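You operate a simulated robot arm through the tools that you are given. There is no shell and no other tool.

You are at the controls of a simulated robot arm. One attempt, no reset.

TASK
Gauge the white door's seal, fit the cam of that depth and turn the lock shut.
Fine: lift the gauge back up before the cam goes on the spindle.

Only the result counts: the job must be done as asked and must still hold three seconds after the hand-in. Knocking over, shifting, dropping, spilling or breaking anything else fails it. Lids that push on must go on centred and level and be pressed home; caps that screw on are set level and turned clockwise until they are tight.

THE ROBOT
A 6-joint arm with a two-finger gripper on a trunk, on a base that drives. Base frame: it is fixed to the floor where the robot stands at the start and does not move with it; the origin is under the middle of the robot, x ahead of it, y to its left, z up. Readings come in mm, degrees, newtons and seconds.
With the tool pointing down near the work surface it reaches from about 280 to 740 mm from the robot's upright axis, wherever it stands. Its first joint turns from -166.0 to 166.0 degrees. Places, roughly: depth display [700, -300, 800]; depth gauge [600, -200, 1000]; lock knob [500, -100, 800]; tang of the lock spindle [500, -200, 800]. Payload 3.43 kg.
Tool frame: the origin (TCP) lies between the finger pads and is the grasp point; the fingertips stand 20 mm ahead of it; z points along the fingers, y is the line along which they close. Largest opening 124 mm; the body of the gripper starts 93 mm behind the TCP.
Orientation is that of the tool frame in the base frame, as a unit quaternion [w, x, y, z]. With the fingers straight down and closing along the base's y, the tool's x points along the base's -x, its y along +y and its z along -z.

THE INTERFACE
- The arm moves only by the tool drive_tool. Its arguments are lists of equal length, an entry for each row: "offset": the shift along the tool's x, y, z in units of 400 mm (1.0 is 400 mm), a list of three; "rotation": the turn, a rotation vector about the tool's x, y, z in units of 45 degrees (1.0 is 45 degrees), a list of three. In form: {"offset": [[tx, ty, tz], ...], "rotation": [[ax, ay, az], ...]}. A call has 1 to 20 rows; each row is the pose to reach, as a shift and turn from the pose commanded when the call began, along the tool's axes at that moment. "hand" is the opening, from 0 (shut) to 1 (fully open), set as the call begins (left out, the last holds). A call with a number of a shift or a turn outside -1 to 1 is refused whole. Rows are played at 5 a second. More than 50 mm and 8.6 degrees between two rows, or a gripper value outside its range, and nothing of the call is played. Where a pose cannot be reached the arm comes as near as it can. A force on the tool above 70 N (or 10 N above the force at the start of the call, whichever is more), or a blocked arm, ends the call early, and 0.2 s more pass. Each finger travels about 153 mm/s and halts on what it meets, pressing with about 23 N; the grip force reading is that of the motor and also rises with nothing between the fingers. The clock runs only during rows and for 0.2 s after the last one: add rows that repeat a pose to give the fingers time. It gives the time, the measured TCP pose, the force on the tool (base axes), the opening and the grip force at its end, in the units of the frame above (readings bear some noise), with the torque about the TCP (base axes, N m) and any sound that the robot's microphone picked up.
- Cameras (640 x 400 px; columns grow to the right, rows downward): "scene" is now at [21.2, 113.4, 1500.5]; the picture's right is [-0.47, -0.88, 0.00], its down [-0.51, 0.27, -0.82] and it looks along [0.72, -0.38, -0.57] (base axes); focal length 286 px, centre (320, 200). "wrist" rides on the gripper at [82, 14, -140] in the tool frame; the picture's right is [-0.17, 0.99, 0.00], its down [-0.83, -0.14, -0.54] and it looks along [-0.53, -0.09, 0.84] (tool axes); focal length 243 px, centre (320, 200). There is no depth. A picture from a camera that has moved, and an enlarged one, comes with that camera's place and axes in the base frame and with its lens.
- camera(camera): a new picture of that camera. The clock stands still meanwhile.
- drive_base(legs): drives the robot by 1 to 6 legs, each [ahead, left, turn to the left] in mm, mm and degrees, along the robot's own axes; the way and the turn of a leg run together, so that a leg with both is an arc; at most 1500 mm and 180 degrees a leg. The arm and the cameras ride along, it lands a little off, and it stops where it bumps. It gives what a move gives.
- turn_head(pan, tilt): turns the head with the scene camera to pan (to the left, within 155 degrees either way) and tilt (down, from -29 to 69), counted from straight ahead of the robot. It gives what a move gives.
- zoom(camera, box): a new picture of the part [left, top, right, bottom] of that camera's present view, enlarged. The clock stands still meanwhile.
- sign_off(): hands the job in; it is judged then, once.

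Nothing tells you exact positions but the pictures and the camera data. Unless the task says otherwise, let go and move clear before handing in.

The tools are called after "Emit:" by a JSON object that holds its "api" and its "payload". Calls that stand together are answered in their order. drive_tool: Moves the arm, as the interface text tells. Its arguments: {"type":"object","properties":{"offset":{"type":"array","items":{"type":"array","items":{"type":"number"}}},"rotation":{"type":"array","items":{"type":"array","items":{"type":"number"}}},"hand":{"type":"number"}},"required":["offset","rotation"]} The other tools are called the same way: drive_base (legs) drives the base; turn_head (pan, tilt) turns the head that bears the scene camera; camera (camera) takes a picture; zoom (camera, box) takes an enlarged picture of a part of a camera's view; sign_off () hands the job in.

At the start:

```text
time_s: 0.0
tool_pos: [385.2, -111.1, 1185.9]
ee_rot: [-0.001, -0.001, 1.0, 0.0]
ft_force: [2.0, -3.1, -0.4]
wrist_torque: [0.41, 0.14, 0.05]
grip_width: 123.9
grasp_force: 0.1
robot x, y, heading: [4.2, -4.6, 0.0]
head pan, tilt: [-28.2, 35.0]
```

scene: 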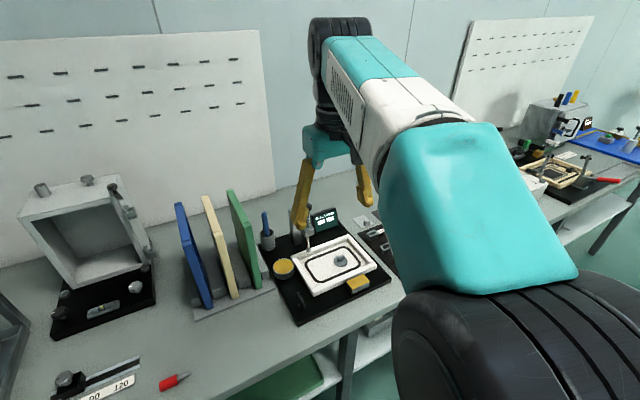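
wrist: 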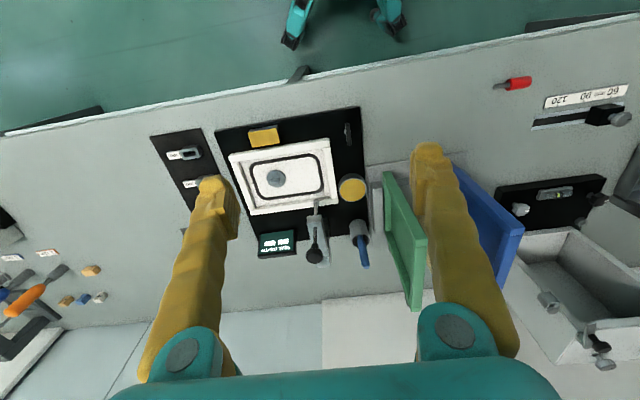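

I see a bench with a white door lying in a black jig, a gauge on a column, a display, and what may be cams beside it. I'll take closer pictures first.

Emit:
{"api": "zoom", "payload": {"camera": "wrist", "box": [140, 90, 400, 270]}}

Emit:
{"api": "zoom", "payload": {"camera": "scene", "box": [240, 190, 420, 330]}}

Emit:
{"api": "zoom", "payload": {"camera": "wrist", "box": [0, 220, 160, 340]}}

Emit:
{"api": "zoom", "payload": {"camera": "scene", "box": [480, 80, 640, 230]}}

```text
2.22 times, centred on (270, 180) of wrist
camera zoom: at [302.1, -97.5, 1326.6], right [0.16, 0.99, 0.0], down [0.83, -0.14, 0.54], along [0.53, -0.09, -0.84], focal length 539 px, centre (431, 244)
```

zoom: 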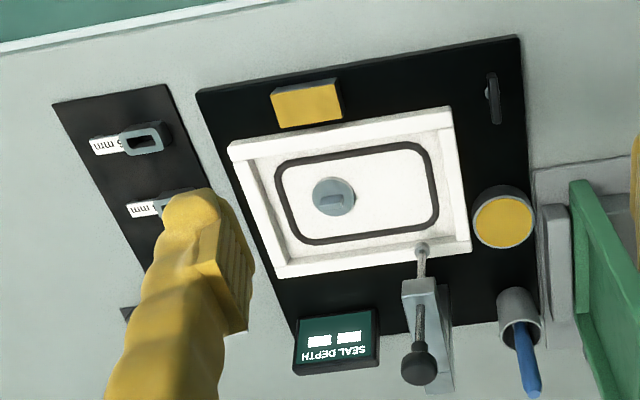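

```text
2.86 times, centred on (330, 260) of scene
camera zoom: at [21.2, 113.4, 1500.5], right [-0.47, -0.88, 0.0], down [-0.51, 0.27, -0.82], along [0.72, -0.38, -0.57], focal length 817 px, centre (291, 29)
```

zoom: 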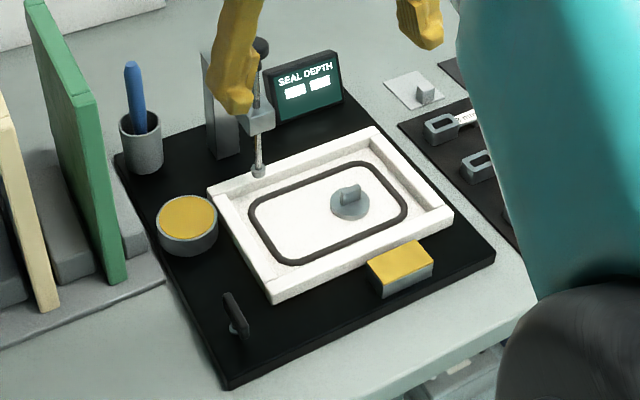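

```text
3.33 times, centred on (80, 280) of wrist
camera zoom: at [302.1, -97.5, 1326.6], right [0.16, 0.99, 0.0], down [0.83, -0.14, 0.54], along [0.53, -0.09, -0.84], focal length 809 px, centre (1120, -67)
```

zoom: 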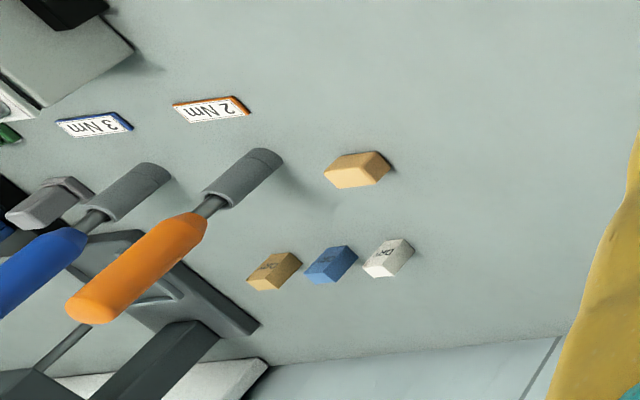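

```text
2.67 times, centred on (560, 155) of scene
camera zoom: at [21.2, 113.4, 1500.5], right [-0.47, -0.88, 0.0], down [-0.51, 0.27, -0.82], along [0.72, -0.38, -0.57], focal length 763 px, centre (-320, 320)
```

zoom: 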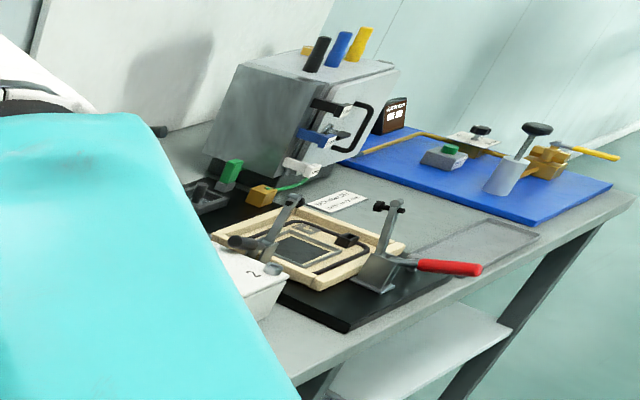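

The white door lies in its jig at about [550, -250, 800], with the gauge behind it, the display to its right and the labelled cams around y = -440. I'll move the arm right and back to get a clear view of them.

Emit:
{"api": "drive_tool", "payload": {"offset": [[0.0425, -0.095, 0], [0.085, -0.19, 0], [0.1275, -0.285, 0], [0.17, -0.38, 0], [0.2125, -0.475, 0]], "rotation": [[0, 0, 0], [0, 0, 0], [0, 0, 0], [0, 0, 0], [0, 0, 0]]}}

Emit:
{"api": "camera", "payload": {"camera": "wrist"}}

Emit:
{"api": "camera", "payload": {"camera": "scene"}}

```text
time_s: 1.2
tool_pos: [299.3, -301.9, 1188.4]
ee_rot: [-0.001, -0.002, 1.0, 0.0]
ft_force: [1.3, 1.0, 4.3]
wrist_torque: [-0.1, 0.16, -0.04]
grip_width: 124.0
grasp_force: 0.1
robot x, y, heading: [6.1, -2.3, 0.3]
head pan, tilt: [-28.2, 35.0]
```

```text
taken
camera wrist: at [216.9, -289.2, 1328.5], right [0.16, 0.99, 0.0], down [0.83, -0.14, 0.54], along [0.53, -0.09, -0.84], focal length 243 px, centre (320, 200)
```

wrist: 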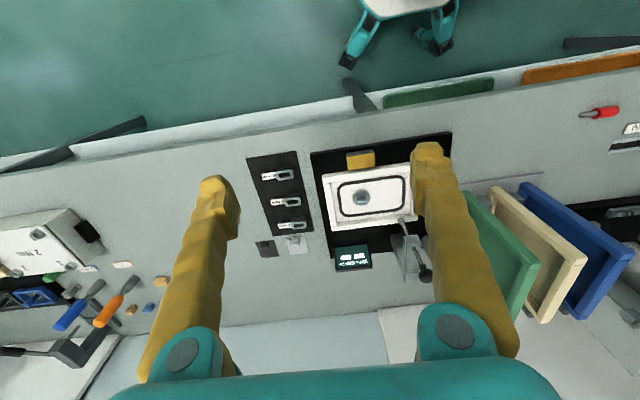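

```text
taken
camera scene: at [21.5, 114.0, 1503.1], right [-0.47, -0.88, 0.0], down [-0.51, 0.27, -0.82], along [0.72, -0.38, -0.57], focal length 286 px, centre (320, 200)
```

scene: 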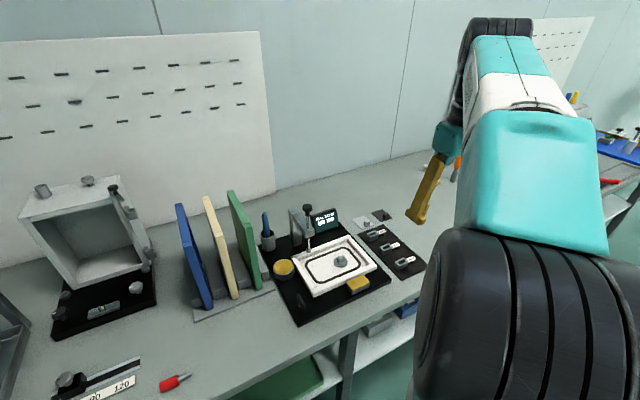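

Emit:
{"api": "zoom", "payload": {"camera": "wrist", "box": [230, 140, 330, 265]}}

Emit:
{"api": "zoom", "payload": {"camera": "scene", "box": [250, 190, 350, 290]}}

Emit:
{"api": "zoom", "payload": {"camera": "scene", "box": [270, 240, 440, 340]}}

Emit:
{"api": "zoom", "payload": {"camera": "scene", "box": [340, 200, 440, 290]}}

Emit:
{"api": "zoom", "payload": {"camera": "wrist", "box": [310, 130, 450, 290]}}

Emit:
{"api": "zoom", "payload": {"camera": "scene", "box": [20, 170, 170, 340]}}

```text
3.20 times, centred on (280, 202) of wrist
camera zoom: at [216.9, -289.2, 1328.5], right [0.16, 0.99, 0.0], down [0.83, -0.14, 0.54], along [0.53, -0.09, -0.84], focal length 776 px, centre (448, 192)
```

zoom: 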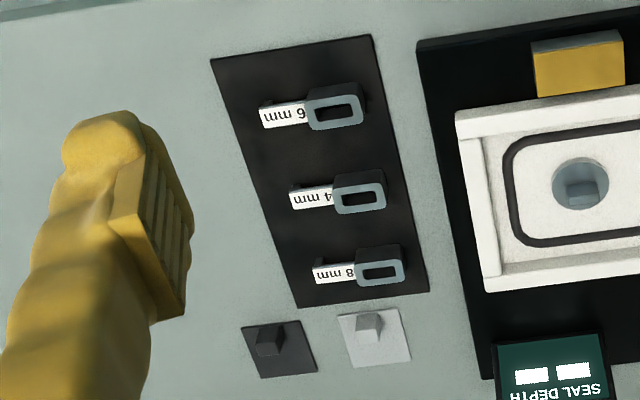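

```text
4.00 times, centred on (300, 240) of scene
camera zoom: at [21.5, 114.0, 1503.1], right [-0.47, -0.88, 0.0], down [-0.51, 0.27, -0.82], along [0.72, -0.38, -0.57], focal length 1144 px, centre (400, 40)
```

zoom: 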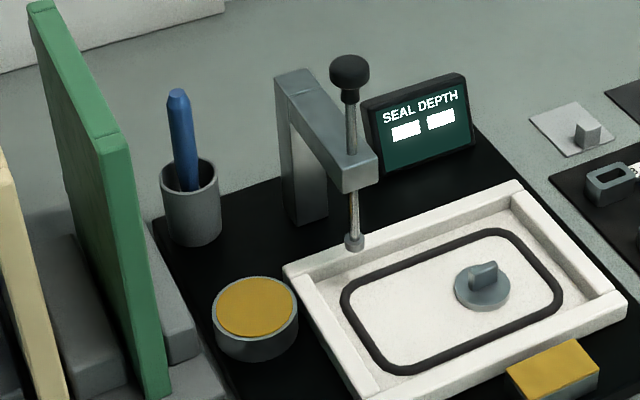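

```text
3.76 times, centred on (355, 290) of scene
camera zoom: at [21.5, 114.0, 1503.1], right [-0.47, -0.88, 0.0], down [-0.51, 0.27, -0.82], along [0.72, -0.38, -0.57], focal length 1077 px, centre (188, -139)
```

zoom: 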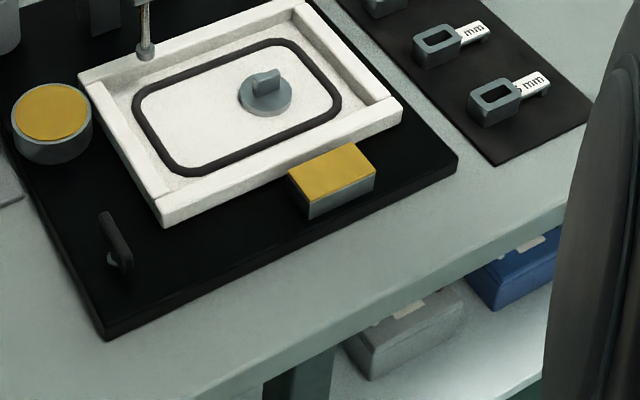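

```text
4.44 times, centred on (390, 245) of scene
camera zoom: at [21.5, 114.0, 1503.1], right [-0.47, -0.88, 0.0], down [-0.51, 0.27, -0.82], along [0.72, -0.38, -0.57], focal length 1271 px, centre (9, 0)
```

zoom: 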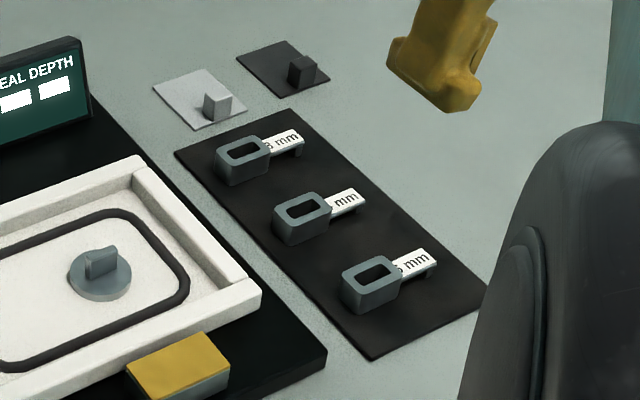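

```text
2.50 times, centred on (380, 210) of wrist
camera zoom: at [216.9, -289.2, 1328.5], right [0.16, 0.99, 0.0], down [0.83, -0.14, 0.54], along [0.53, -0.09, -0.84], focal length 606 px, centre (170, 175)
```

zoom: 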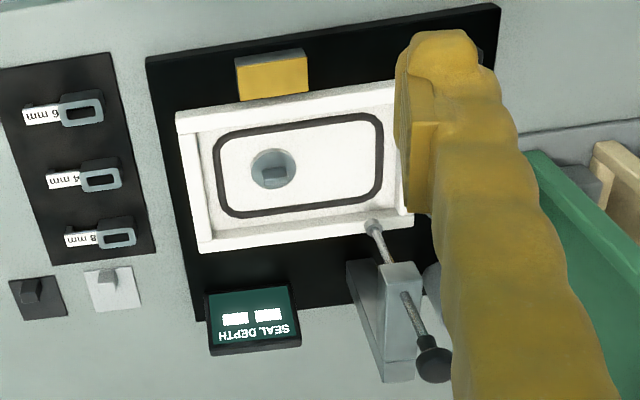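

```text
2.35 times, centred on (95, 255) of scene
camera zoom: at [21.5, 114.0, 1503.1], right [-0.47, -0.88, 0.0], down [-0.51, 0.27, -0.82], along [0.72, -0.38, -0.57], focal length 673 px, centre (849, 71)
```

zoom: 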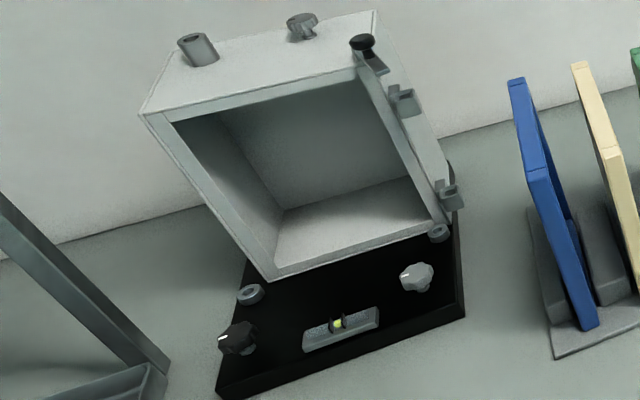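

The cams read 6, 4 and 8 mm from near to far; the gauge foot is at about [607, -153, 856] over the seal's far-left corner, and its knob is near z = 1025. Next I'll move closer for a better look at the tang, the lock knob and the gauge.

Emit:
{"api": "drive_tool", "payload": {"offset": [[-0.05, 0.066, 0.069], [-0.1, 0.132, 0.138], [-0.15, 0.198, 0.207], [-0.2, 0.264, 0.276], [-0.2525, 0.33, 0.345]], "rotation": [[0, 0, 0], [0, 0, 0], [0, 0, 0], [0, 0, 0], [0, 0, 0]]}}

Emit:
{"api": "camera", "payload": {"camera": "wrist"}}

Emit:
{"api": "zoom", "payload": {"camera": "wrist", "box": [160, 50, 480, 250]}}

Emit:
{"api": "camera", "payload": {"camera": "scene"}}

```text
time_s: 2.4
tool_pos: [399.5, -165.1, 1045.4]
ee_rot: [-0.001, -0.001, 1.0, 0.0]
ft_force: [-3.9, 1.3, -11.4]
wrist_torque: [-0.14, -0.62, 0.02]
grip_width: 124.0
grasp_force: 0.1
robot x, y, heading: [-3.5, 1.2, 0.2]
head pan, tilt: [-28.2, 35.0]
```

```text
taken
camera wrist: at [317.1, -152.6, 1186.9], right [0.17, 0.99, 0.0], down [0.83, -0.14, 0.54], along [0.53, -0.09, -0.84], focal length 243 px, centre (320, 200)
```

wrist: 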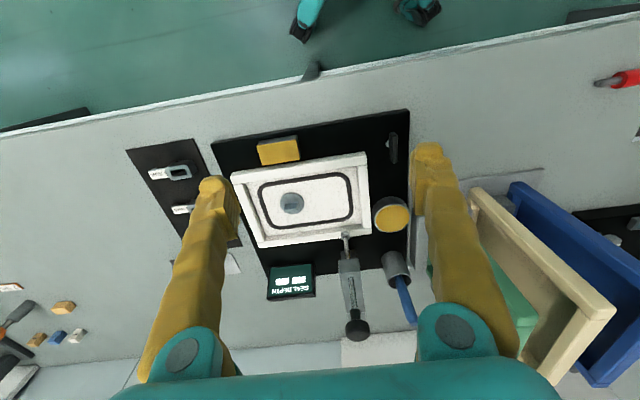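

```text
2.00 times, centred on (320, 150) of wrist
camera zoom: at [317.1, -152.6, 1186.9], right [0.17, 0.99, 0.0], down [0.83, -0.14, 0.54], along [0.53, -0.09, -0.84], focal length 485 px, centre (320, 300)
```

zoom: 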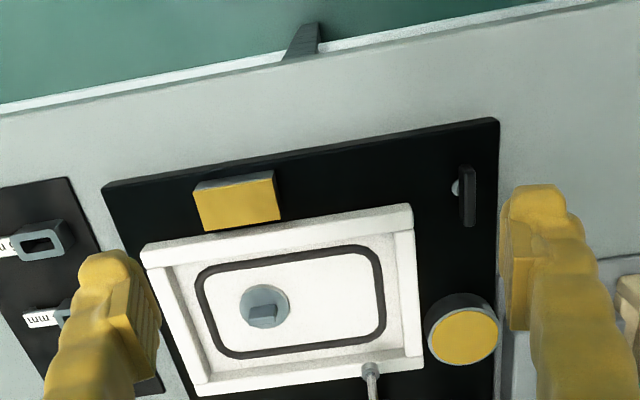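

```text
taken
camera scene: at [19.5, 116.7, 1500.7], right [-0.47, -0.88, 0.0], down [-0.51, 0.27, -0.82], along [0.72, -0.38, -0.58], focal length 286 px, centre (320, 200)
```

scene: 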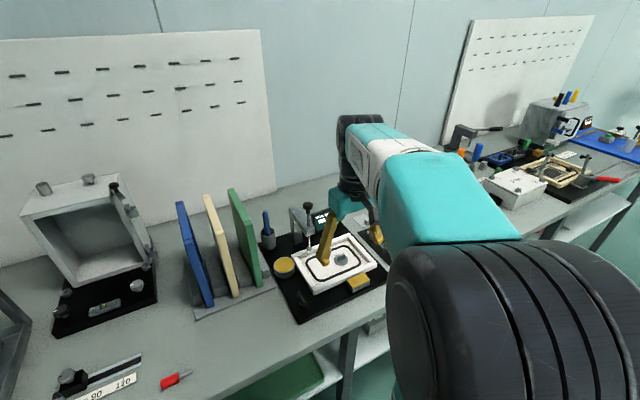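

The gauge knob's axis is at about [606, -155], with the knob spanning roughly z 1012–1037. I'll move above it with the hand half open and check alignment.

Emit:
{"api": "drive_tool", "payload": {"offset": [[0, 0.01, -0.1], [-0.08, 0.025, -0.1625], [-0.19, 0.025, -0.1625], [-0.3, 0.025, -0.1625], [-0.41, 0.025, -0.1625], [-0.516, 0.025, -0.1625], [-0.516, 0.025, -0.1625]], "rotation": [[0, 0, 0], [0, 0, 0], [0, 0, 0], [0, 0, 0], [0, 0, 0], [0, 0, 0], [0, 0, 0]], "hand": 0.5}}

Emit:
{"api": "camera", "payload": {"camera": "wrist"}}

Emit:
{"api": "camera", "payload": {"camera": "scene"}}

```text
time_s: 4.0
tool_pos: [602.4, -161.6, 1115.1]
ee_rot: [-0.001, 0.002, 1.0, 0.0]
ft_force: [0.2, 0.7, -0.3]
wrist_torque: [-0.06, 0.18, 0.01]
grip_width: 62.1
grasp_force: 0.1
robot x, y, heading: [2.0, -0.6, 0.1]
head pan, tilt: [-28.2, 35.0]
```

```text
taken
camera wrist: at [521.3, -148.1, 1255.5], right [0.17, 0.99, 0.0], down [0.83, -0.14, 0.54], along [0.53, -0.09, -0.84], focal length 243 px, centre (320, 200)
```

wrist: 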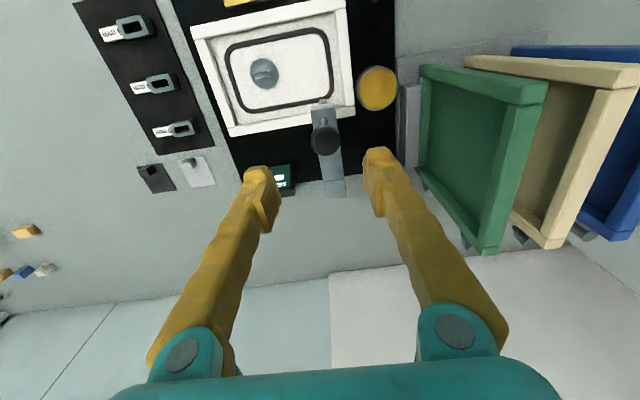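

```text
taken
camera scene: at [20.1, 114.1, 1503.8], right [-0.47, -0.88, 0.0], down [-0.51, 0.27, -0.82], along [0.72, -0.39, -0.57], focal length 286 px, centre (320, 200)
```

scene: 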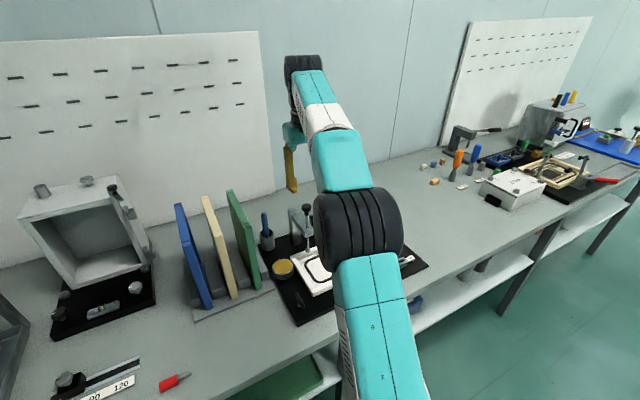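

The knob sits a few millimetres to the left of and nearer than the tool axis. I'll correct for that and come down half way to check.

Emit:
{"api": "drive_tool", "payload": {"offset": [[0.01, 0.015, 0], [0.012, 0.015, 0.06], [0.012, 0.015, 0.11], [0.012, 0.015, 0.11]], "rotation": [[0, 0, 0], [0, 0, 0], [0, 0, 0], [0, 0, 0]]}}

Emit:
{"api": "camera", "payload": {"camera": "wrist"}}

```text
time_s: 5.0
tool_pos: [602.3, -152.8, 1071.3]
ee_rot: [0.001, 0.0, 1.0, 0.001]
ft_force: [-0.3, -0.7, 5.3]
wrist_torque: [0.05, 0.07, 0.0]
grip_width: 61.9
grasp_force: 0.1
robot x, y, heading: [1.3, -5.4, 0.4]
head pan, tilt: [-28.2, 35.0]
```

```text
taken
camera wrist: at [519.0, -140.5, 1211.1], right [0.17, 0.99, 0.0], down [0.83, -0.14, 0.54], along [0.53, -0.09, -0.84], focal length 243 px, centre (320, 200)
```

wrist: 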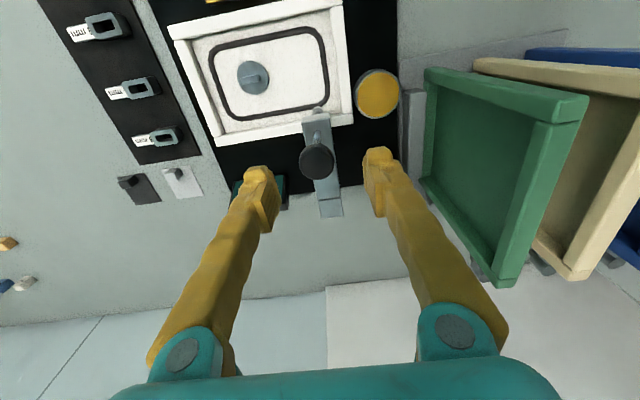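

Alignment is good to within about 5 mm. I'll come down around the knob and close on it.

Emit:
{"api": "drive_tool", "payload": {"offset": [[0.0125, -0.004, 0.03], [0.0125, -0.004, 0.07], [0.0125, -0.004, 0.105], [0.0125, -0.004, 0.105]], "rotation": [[0, 0, 0], [0, 0, 0], [0, 0, 0], [0, 0, 0]]}}

Emit:
{"api": "camera", "payload": {"camera": "wrist"}}

Emit:
{"api": "zoom", "payload": {"camera": "scene", "box": [240, 160, 400, 300]}}

```text
time_s: 6.0
tool_pos: [598.5, -157.8, 1030.0]
ee_rot: [0.003, -0.001, 1.0, -0.001]
ft_force: [0.4, 1.0, 0.5]
wrist_torque: [-0.12, -0.09, 0.02]
grip_width: 62.1
grasp_force: 0.2
robot x, y, heading: [10.0, -3.6, 0.3]
head pan, tilt: [-28.2, 35.0]
```

```text
taken
camera wrist: at [516.5, -144.8, 1168.6], right [0.16, 0.99, 0.0], down [0.83, -0.14, 0.54], along [0.53, -0.09, -0.84], focal length 243 px, centre (320, 200)
```

wrist: 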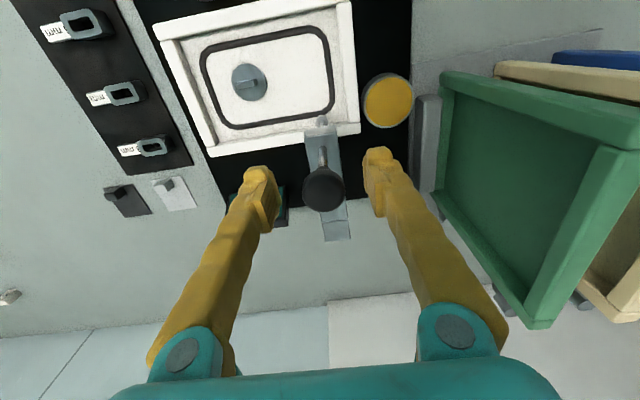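

```text
2.86 times, centred on (320, 230) of scene
camera zoom: at [24.7, 110.7, 1501.0], right [-0.47, -0.88, 0.0], down [-0.51, 0.27, -0.82], along [0.72, -0.38, -0.57], focal length 817 px, centre (320, 114)
```

zoom: 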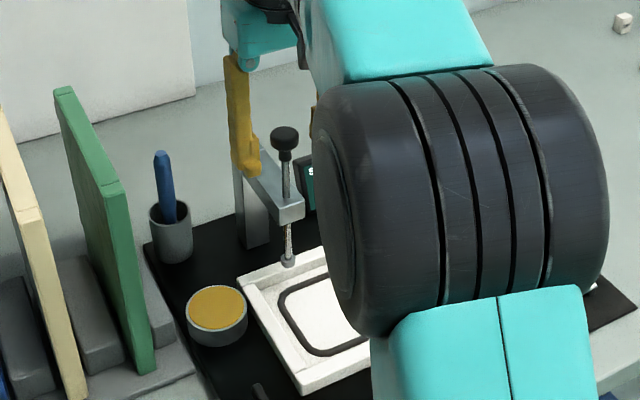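

The knob is between the fingers. I'll close on it.

Emit:
{"api": "drive_tool", "payload": {"offset": [[0, 0, 0], [0, 0, 0], [0, 0, 0], [0, 0, 0]], "rotation": [[0, 0, 0], [0, 0, 0], [0, 0, 0], [0, 0, 0]], "hand": 0}}

Emit:
{"api": "camera", "payload": {"camera": "wrist"}}

```text
time_s: 7.0
tool_pos: [594.8, -154.6, 1026.8]
ee_rot: [-0.004, -0.001, 1.0, 0.0]
ft_force: [-21.1, -4.6, -19.7]
wrist_torque: [-0.12, -1.2, -0.03]
grip_width: 18.7
grasp_force: 45.2
robot x, y, heading: [5.3, -3.7, 0.2]
head pan, tilt: [-28.2, 35.0]
```

```text
taken
camera wrist: at [513.9, -142.1, 1168.1], right [0.16, 0.99, 0.0], down [0.83, -0.14, 0.53], along [0.53, -0.09, -0.85], focal length 243 px, centre (320, 200)
```

wrist: 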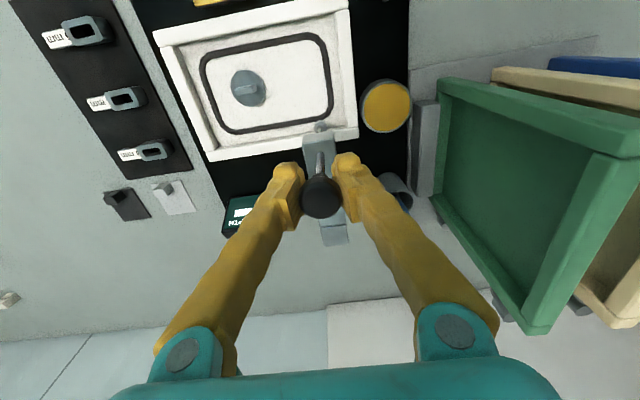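

Emit:
{"api": "zoom", "payload": {"camera": "scene", "box": [260, 170, 350, 260]}}

Emit:
{"api": "zoom", "payload": {"camera": "wrist", "box": [250, 120, 400, 260]}}

```text
4.44 times, centred on (305, 215) of scene
camera zoom: at [19.7, 115.2, 1501.5], right [-0.47, -0.88, 0.0], down [-0.51, 0.27, -0.82], along [0.72, -0.39, -0.57], focal length 1271 px, centre (387, 133)
```

zoom: 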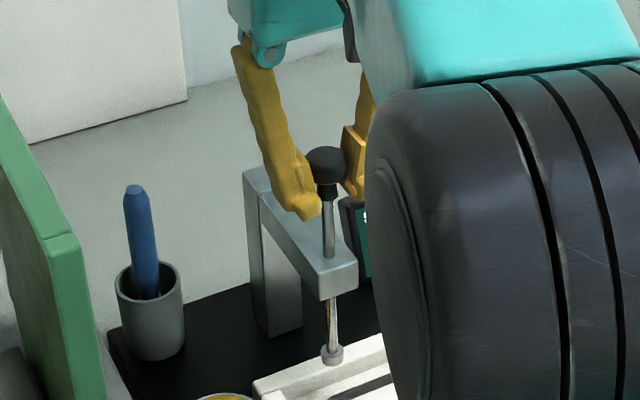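

```text
2.86 times, centred on (325, 190) of wrist
camera zoom: at [513.9, -142.1, 1168.1], right [0.16, 0.99, 0.0], down [0.83, -0.14, 0.53], along [0.53, -0.09, -0.85], focal length 693 px, centre (306, 229)
```

zoom: 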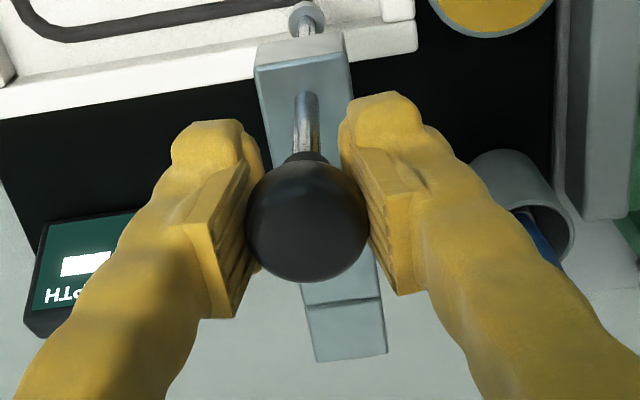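

The fingers are gripping below the knob's widest part (its centre is near z ≈ 1034). I'll open, rise about 7 mm and grip again.

Emit:
{"api": "drive_tool", "payload": {"offset": [[0, 0, 0], [0, 0, 0], [0, 0, -0.0175], [0, 0, -0.0175]], "rotation": [[0, 0, 0], [0, 0, 0], [0, 0, 0], [0, 0, 0]], "hand": 0.4}}

Emit:
{"api": "zoom", "payload": {"camera": "wrist", "box": [250, 120, 400, 260]}}

Emit:
{"api": "drive_tool", "payload": {"offset": [[0, 0, 0], [0, 0, 0], [0, 0, 0], [0, 0, 0]], "rotation": [[0, 0, 0], [0, 0, 0], [0, 0, 0], [0, 0, 0]], "hand": 0}}

Emit:
{"api": "zoom", "payload": {"camera": "wrist", "box": [250, 120, 400, 260]}}

Emit:
{"api": "zoom", "payload": {"camera": "scene", "box": [260, 170, 350, 260]}}

```text
time_s: 8.0
tool_pos: [597.0, -153.6, 1035.2]
ee_rot: [0.001, 0.001, 1.0, -0.001]
ft_force: [3.1, -0.3, 0.5]
wrist_torque: [0.21, 0.29, -0.01]
grip_width: 49.5
grasp_force: 0.1
robot x, y, heading: [2.3, 0.5, 0.3]
head pan, tilt: [-28.2, 35.0]
```

```text
2.86 times, centred on (325, 190) of wrist
camera zoom: at [515.1, -140.4, 1175.5], right [0.17, 0.99, 0.0], down [0.83, -0.14, 0.54], along [0.53, -0.09, -0.84], focal length 693 px, centre (306, 229)
```

zoom: 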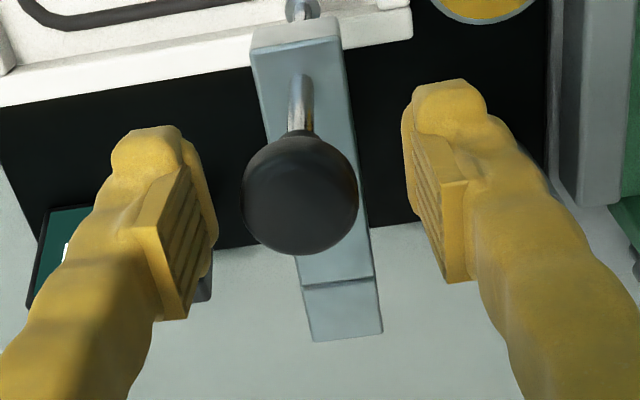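

```text
time_s: 9.0
tool_pos: [596.0, -153.8, 1035.3]
ee_rot: [0.002, 0.002, 1.0, 0.0]
ft_force: [13.6, 2.1, -21.1]
wrist_torque: [-0.36, -0.59, 0.16]
grip_width: 22.0
grasp_force: 44.6
robot x, y, heading: [2.4, -0.7, 0.1]
head pan, tilt: [-28.2, 35.0]
```

```text
2.86 times, centred on (325, 190) of wrist
camera zoom: at [513.3, -141.7, 1174.9], right [0.17, 0.99, 0.0], down [0.83, -0.14, 0.54], along [0.54, -0.09, -0.84], focal length 693 px, centre (306, 229)
```

zoom: 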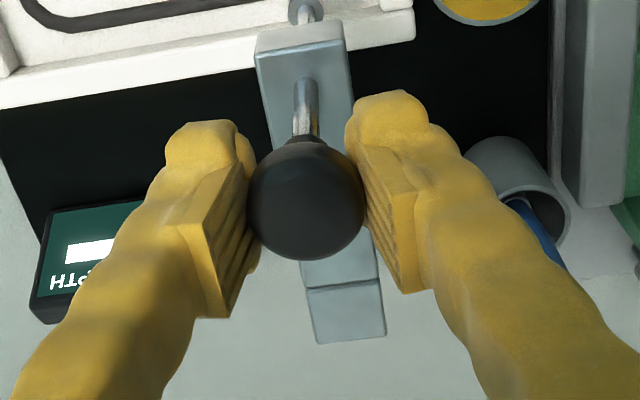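

```text
4.44 times, centred on (305, 215) of scene
camera zoom: at [17.8, 112.2, 1502.2], right [-0.47, -0.88, 0.0], down [-0.51, 0.27, -0.82], along [0.72, -0.39, -0.57], focal length 1271 px, centre (387, 133)
```

zoom: 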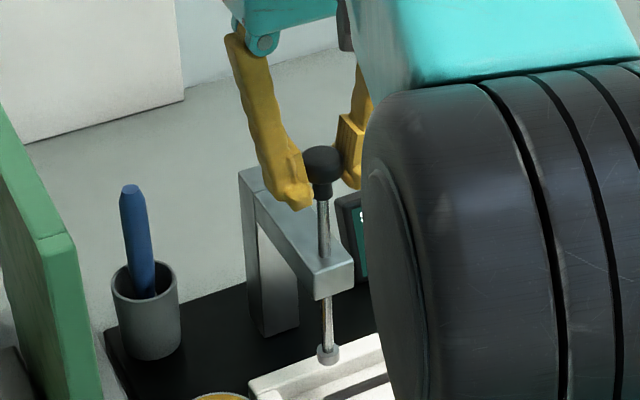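

The knob is gripped at 22 mm. I'll push down 20 mm and check whether the gauge follows.

Emit:
{"api": "drive_tool", "payload": {"offset": [[0, 0, 0.0125], [0, 0, 0.025], [0, 0, 0.0375], [0, 0, 0.05], [0, 0, 0.05]], "rotation": [[0, 0, 0], [0, 0, 0], [0, 0, 0], [0, 0, 0], [0, 0, 0]], "hand": 0}}

Emit:
{"api": "zoom", "payload": {"camera": "wrist", "box": [250, 120, 400, 260]}}

Emit:
{"api": "zoom", "payload": {"camera": "scene", "box": [260, 170, 350, 260]}}

```text
time_s: 10.2
tool_pos: [595.3, -154.8, 1015.4]
ee_rot: [-0.002, -0.002, 1.0, 0.002]
ft_force: [-4.9, -7.6, -2.1]
wrist_torque: [-0.08, -0.92, 0.18]
grip_width: 20.6
grasp_force: 44.9
robot x, y, heading: [-1.5, -2.8, 0.3]
head pan, tilt: [-28.2, 35.0]
```

```text
2.86 times, centred on (325, 190) of wrist
camera zoom: at [513.2, -143.0, 1155.6], right [0.16, 0.99, 0.0], down [0.83, -0.14, 0.54], along [0.53, -0.08, -0.84], focal length 693 px, centre (306, 229)
```

zoom: 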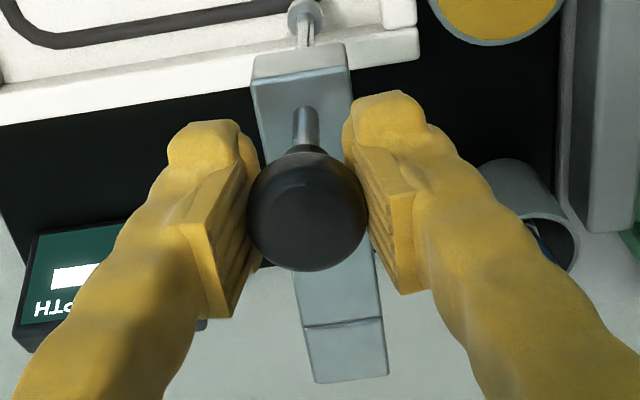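

```text
4.44 times, centred on (305, 215) of scene
camera zoom: at [15.4, 110.7, 1503.3], right [-0.47, -0.88, 0.0], down [-0.51, 0.27, -0.82], along [0.72, -0.38, -0.58], focal length 1271 px, centre (387, 133)
```

zoom: 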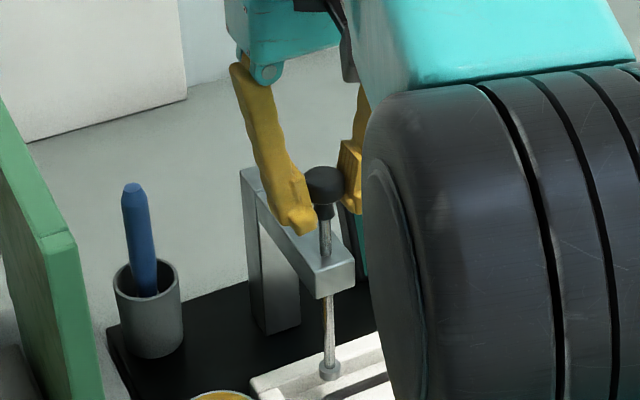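

The gauge moves down with the knob at low force. I'll keep pressing in small steps while watching the foot.

Emit:
{"api": "drive_tool", "payload": {"offset": [[0, 0, 0.0125], [0, 0, 0.025], [0, 0, 0.0375], [0, 0, 0.05], [0, 0, 0.0625], [0, 0, 0.0625]], "rotation": [[0, 0, 0], [0, 0, 0], [0, 0, 0], [0, 0, 0], [0, 0, 0], [0, 0, 0]]}}

Emit:
{"api": "zoom", "payload": {"camera": "wrist", "box": [220, 80, 400, 260]}}

Emit:
{"api": "zoom", "payload": {"camera": "scene", "box": [260, 170, 350, 280]}}

```text
time_s: 11.6
tool_pos: [596.8, -155.7, 991.2]
ee_rot: [-0.001, -0.001, 1.0, 0.0]
ft_force: [-13.8, -19.8, -4.0]
wrist_torque: [-0.09, -1.14, -0.11]
grip_width: 18.6
grasp_force: 45.4
robot x, y, heading: [5.6, -0.9, -0.3]
head pan, tilt: [-28.2, 35.0]
```

```text
2.22 times, centred on (310, 170) of wrist
camera zoom: at [514.8, -141.7, 1131.5], right [0.16, 0.99, 0.0], down [0.83, -0.13, 0.54], along [0.53, -0.09, -0.84], focal length 539 px, centre (342, 267)
```

zoom: 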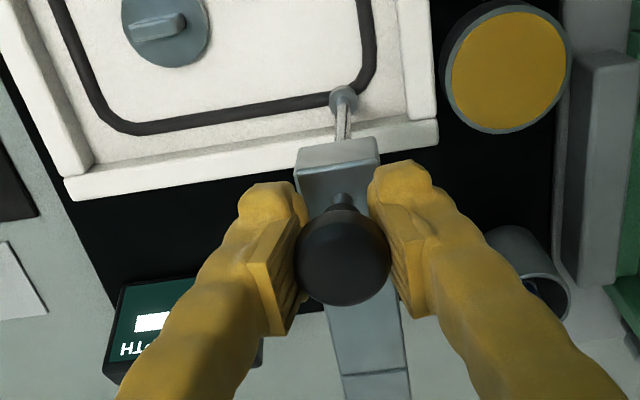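

```text
3.64 times, centred on (305, 225) of scene
camera zoom: at [19.5, 116.1, 1502.0], right [-0.47, -0.88, 0.0], down [-0.5, 0.27, -0.82], along [0.72, -0.39, -0.57], focal length 1040 px, centre (374, 109)
```

zoom: 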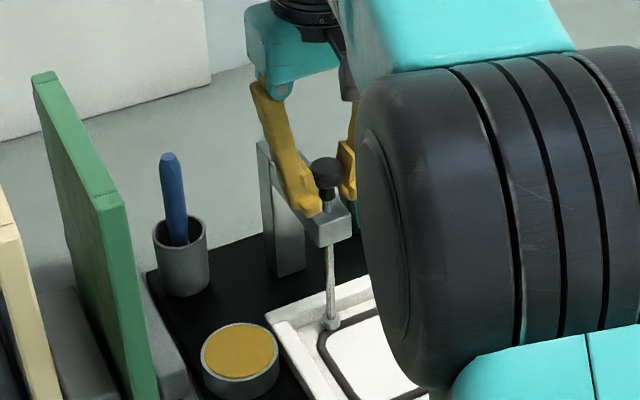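

The fingers are slipping down the knob. I'll regrip about 12 mm higher and press on.

Emit:
{"api": "drive_tool", "payload": {"offset": [[0, 0, 0], [0, 0, 0], [0, 0, -0.03], [0, 0, -0.03]], "rotation": [[0, 0, 0], [0, 0, 0], [0, 0, 0], [0, 0, 0]], "hand": 0.4}}

Emit:
{"api": "zoom", "payload": {"camera": "wrist", "box": [220, 80, 400, 260]}}

Emit:
{"api": "zoom", "payload": {"camera": "scene", "box": [260, 170, 350, 280]}}

```text
time_s: 12.6
tool_pos: [590.5, -156.9, 1002.1]
ee_rot: [0.001, 0.003, 1.0, 0.001]
ft_force: [-5.1, -4.5, -1.4]
wrist_torque: [0.57, -0.71, 0.02]
grip_width: 49.3
grasp_force: 0.1
robot x, y, heading: [0.5, -5.9, -0.3]
head pan, tilt: [-28.2, 35.0]
```

```text
2.22 times, centred on (310, 170) of wrist
camera zoom: at [509.5, -144.3, 1142.5], right [0.17, 0.99, 0.0], down [0.83, -0.15, 0.54], along [0.53, -0.09, -0.84], focal length 539 px, centre (342, 267)
```

zoom: 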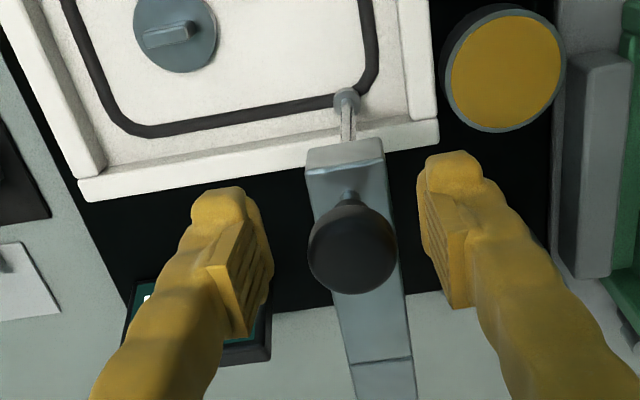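

```text
3.64 times, centred on (305, 225) of scene
camera zoom: at [15.1, 103.3, 1500.9], right [-0.47, -0.88, 0.0], down [-0.5, 0.27, -0.82], along [0.72, -0.39, -0.57], focal length 1040 px, centre (374, 109)
```

zoom: 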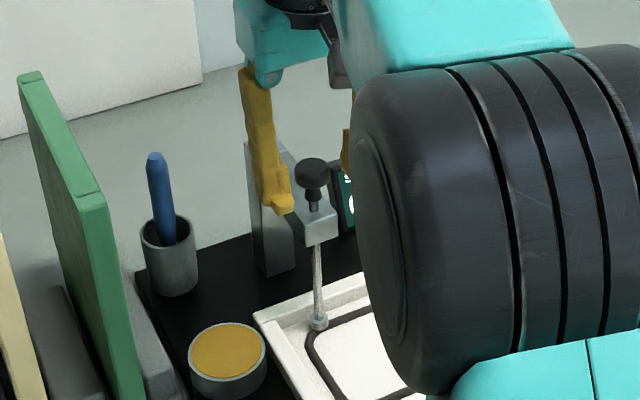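

The knob's centre is now at about z = 995, 7 mm below the TCP, which is a good grip height. I'll close and look at the display.

Emit:
{"api": "drive_tool", "payload": {"offset": [[-0.008, 0.004, 0], [-0.008, 0.004, 0], [-0.008, 0.004, 0], [-0.008, 0.004, 0]], "rotation": [[0, 0, 0], [0, 0, 0], [0, 0, 0], [0, 0, 0]], "hand": 0}}

Emit:
{"api": "drive_tool", "payload": {"offset": [[0, 0, 0.0125], [0, 0, 0.025], [0, 0, 0.0375], [0, 0, 0.05], [0, 0, 0.05]], "rotation": [[0, 0, 0], [0, 0, 0], [0, 0, 0], [0, 0, 0], [0, 0, 0]]}}

Emit:
{"api": "zoom", "payload": {"camera": "wrist", "box": [220, 80, 400, 260]}}

Emit:
{"api": "zoom", "payload": {"camera": "scene", "box": [260, 170, 370, 280]}}

```text
time_s: 13.6
tool_pos: [600.9, -155.0, 1002.5]
ee_rot: [0.0, 0.002, 1.0, -0.001]
ft_force: [-4.9, -20.1, -0.7]
wrist_torque: [-0.1, 0.95, 0.28]
grip_width: 20.6
grasp_force: 45.2
robot x, y, heading: [1.3, 0.5, -0.1]
head pan, tilt: [-28.2, 35.0]
```

```text
time_s: 14.8
tool_pos: [599.8, -155.6, 981.3]
ee_rot: [-0.002, 0.0, 1.0, -0.003]
ft_force: [3.4, -28.7, 0.7]
wrist_torque: [0.02, 1.26, -0.09]
grip_width: 13.9
grasp_force: 45.4
robot x, y, heading: [5.4, -0.5, -0.4]
head pan, tilt: [-28.2, 35.0]
```

```text
2.22 times, centred on (310, 170) of wrist
camera zoom: at [517.9, -141.1, 1122.9], right [0.17, 0.99, -0.01], down [0.83, -0.14, 0.54], along [0.53, -0.09, -0.84], focal length 539 px, centre (342, 267)
```

zoom: 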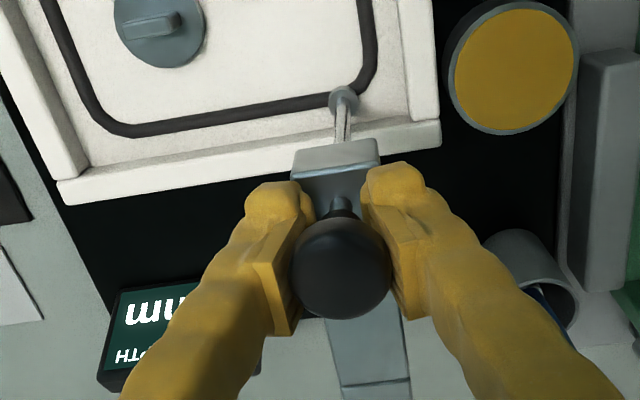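

```text
3.64 times, centred on (315, 225) of scene
camera zoom: at [23.0, 115.3, 1502.9], right [-0.48, -0.88, 0.0], down [-0.5, 0.27, -0.82], along [0.72, -0.39, -0.57], focal length 1040 px, centre (338, 109)
```

zoom: 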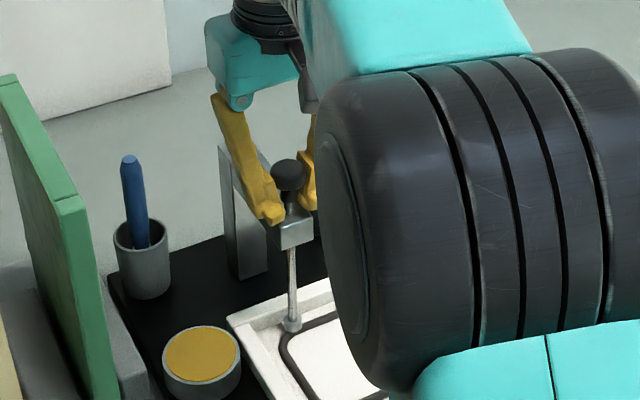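

The foot is on the seal, since the display now shows a value in mm. I'll release, rise clear and read it.

Emit:
{"api": "drive_tool", "payload": {"offset": [[0, 0, 0], [0, 0, 0], [0, 0, -0.1], [0, 0, -0.2], [0, 0.1, -0.22], [0, 0.2, -0.22]], "rotation": [[0, 0, 0], [0, 0, 0], [0, 0, 0], [0, 0, 0], [0, 0, 0], [0, 0, 0]], "hand": 0.5}}

Emit:
{"api": "camera", "payload": {"camera": "wrist"}}

Emit:
{"api": "camera", "payload": {"camera": "scene"}}

```text
time_s: 16.2
tool_pos: [597.2, -74.1, 1072.9]
ee_rot: [0.001, 0.001, 1.0, 0.0]
ft_force: [0.9, -0.6, 4.8]
wrist_torque: [0.07, 0.14, 0.04]
grip_width: 61.9
grasp_force: 0.0
robot x, y, heading: [1.2, -6.1, 0.2]
head pan, tilt: [-28.2, 35.0]
```

```text
taken
camera wrist: at [514.7, -60.7, 1211.8], right [0.17, 0.99, 0.0], down [0.83, -0.14, 0.54], along [0.53, -0.09, -0.84], focal length 243 px, centre (320, 200)
```

wrist: 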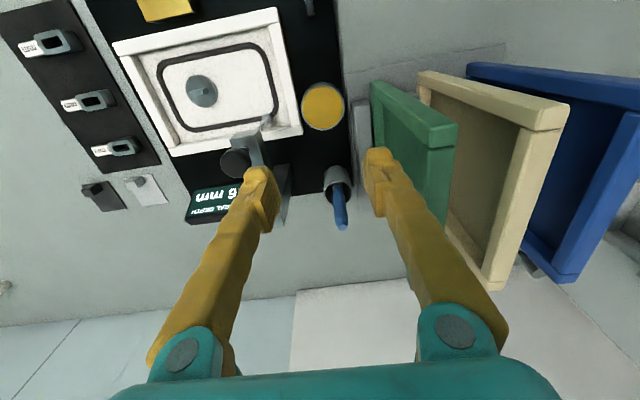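

```text
taken
camera scene: at [15.9, 110.7, 1502.5], right [-0.47, -0.88, 0.0], down [-0.51, 0.27, -0.82], along [0.72, -0.39, -0.57], focal length 286 px, centre (320, 200)
```

scene: 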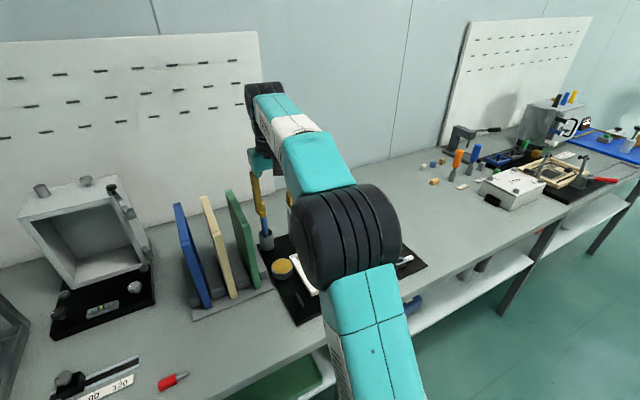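

Emit:
{"api": "zoom", "payload": {"camera": "wrist", "box": [170, 120, 300, 240]}}

Emit:
{"api": "zoom", "payload": {"camera": "wrist", "box": [130, 40, 350, 180]}}

Emit:
{"api": "zoom", "payload": {"camera": "wrist", "box": [0, 20, 170, 170]}}

```text
3.33 times, centred on (235, 180) of wrist
camera zoom: at [514.7, -60.7, 1211.8], right [0.17, 0.99, 0.0], down [0.83, -0.14, 0.54], along [0.53, -0.09, -0.84], focal length 809 px, centre (603, 267)
```

zoom: 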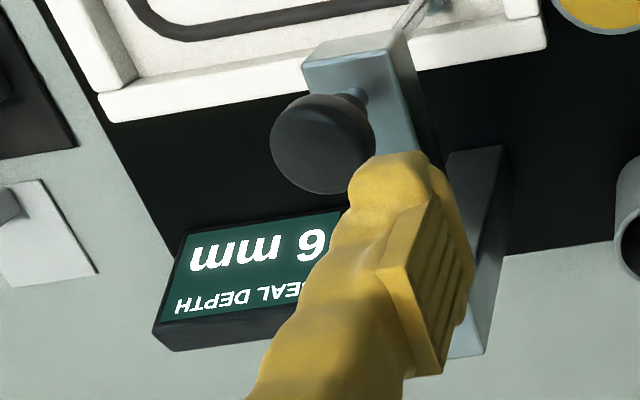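

```text
2.86 times, centred on (240, 110) of wrist
camera zoom: at [514.7, -60.7, 1211.8], right [0.17, 0.99, 0.0], down [0.83, -0.14, 0.54], along [0.53, -0.09, -0.84], focal length 693 px, centre (549, 457)
```

zoom: 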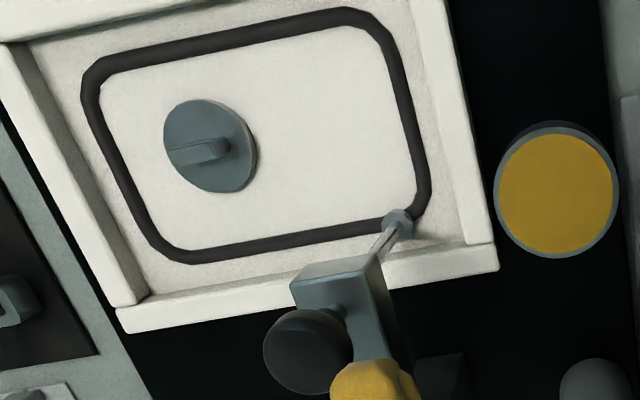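

```text
2.67 times, centred on (85, 95) of wrist
camera zoom: at [514.7, -60.7, 1211.8], right [0.17, 0.99, 0.0], down [0.83, -0.14, 0.54], along [0.53, -0.09, -0.84], focal length 647 px, centre (947, 480)
```

zoom: 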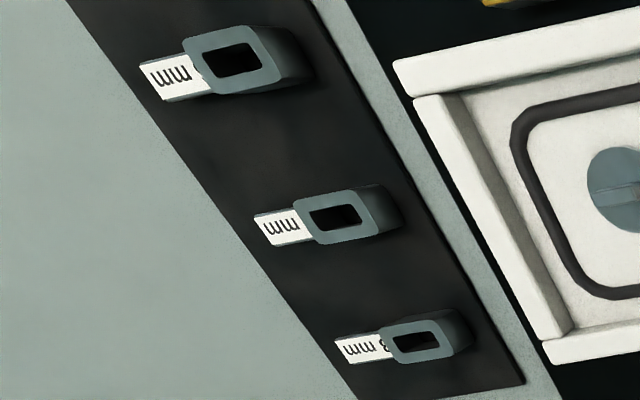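

Emit:
{"api": "zoom", "payload": {"camera": "wrist", "box": [185, 180, 245, 225]}}

Emit:
{"api": "drive_tool", "payload": {"offset": [[0, 0, -0.1], [0.1, 0.03, -0.2], [0.2, 0.1, -0.25], [0.3, 0.18, -0.25], [0.4, 0.26, -0.25], [0.45, 0.35, -0.25], [0.5, 0.45, -0.25]], "rotation": [[0, 0, 0], [0, 0, 0], [0, 0, 0], [0, 0, 0], [0, 0, 0], [0, 0, 0], [0, 0, 0]]}}

Emit:
{"api": "camera", "payload": {"camera": "scene"}}

Emit:
{"api": "zoom", "payload": {"camera": "scene", "box": [270, 190, 350, 270]}}

Emit:
{"api": "zoom", "payload": {"camera": "scene", "box": [350, 210, 430, 290]}}

Emit:
{"api": "zoom", "payload": {"camera": "scene", "box": [280, 230, 380, 330]}}

```text
8.89 times, centred on (215, 202) of wrist
camera zoom: at [514.7, -60.7, 1211.8], right [0.17, 0.99, 0.0], down [0.83, -0.14, 0.54], along [0.53, -0.09, -0.84], focal length 2157 px, centre (1253, 178)
```

zoom: 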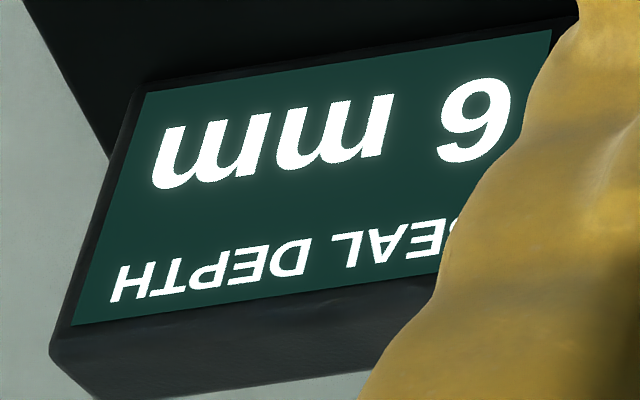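

```text
refused: row 2 steps farther than a row can; nothing moved
```

```text
taken
camera scene: at [15.9, 110.7, 1502.5], right [-0.47, -0.88, 0.0], down [-0.51, 0.27, -0.82], along [0.72, -0.39, -0.57], focal length 286 px, centre (320, 200)
```

scene: 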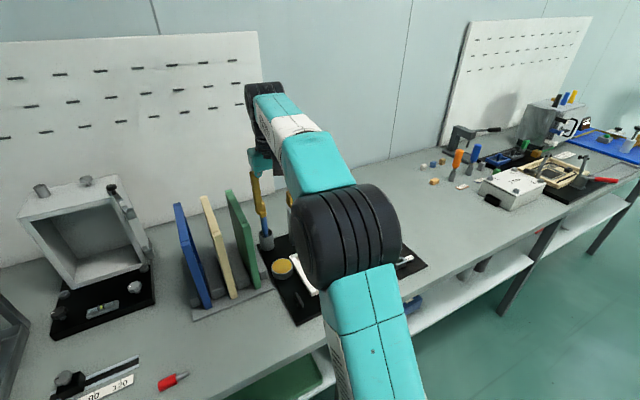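

```text
5.00 times, centred on (310, 230) of scene
camera zoom: at [15.9, 110.7, 1502.5], right [-0.47, -0.88, 0.0], down [-0.51, 0.27, -0.82], along [0.72, -0.39, -0.57], focal length 1430 px, centre (370, 50)
```

zoom: 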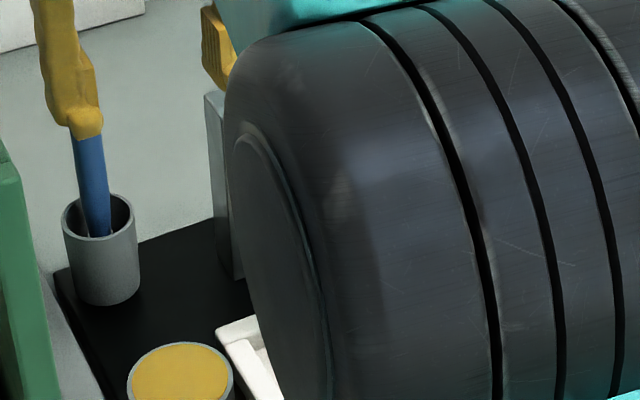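

```text
5.00 times, centred on (390, 250) of scene
camera zoom: at [15.9, 110.7, 1502.5], right [-0.47, -0.88, 0.0], down [-0.51, 0.27, -0.82], along [0.72, -0.39, -0.57], focal length 1430 px, centre (-30, -50)
```

zoom: 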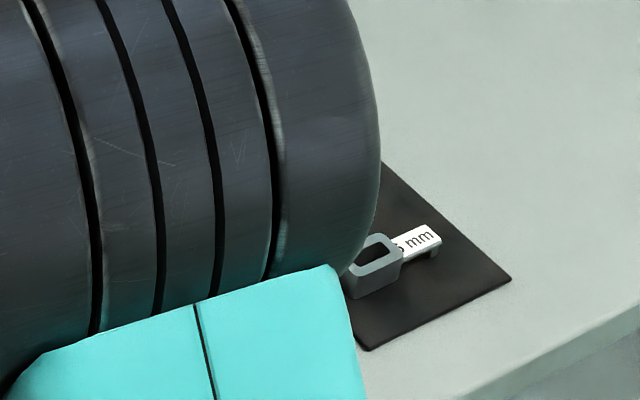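

```text
4.00 times, centred on (330, 280) of scene
camera zoom: at [15.9, 110.7, 1502.5], right [-0.47, -0.88, 0.0], down [-0.51, 0.27, -0.82], along [0.72, -0.39, -0.57], focal length 1144 px, centre (280, -120)
```

zoom: 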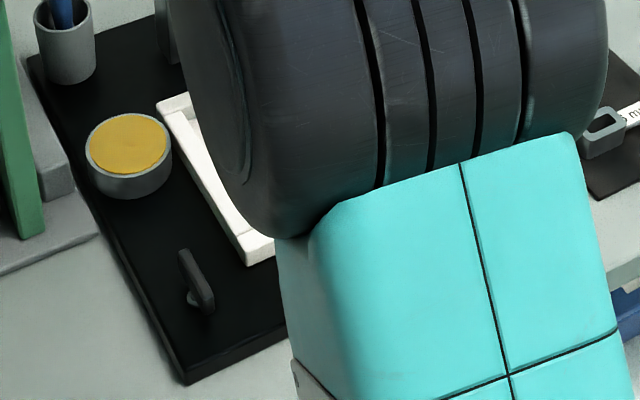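

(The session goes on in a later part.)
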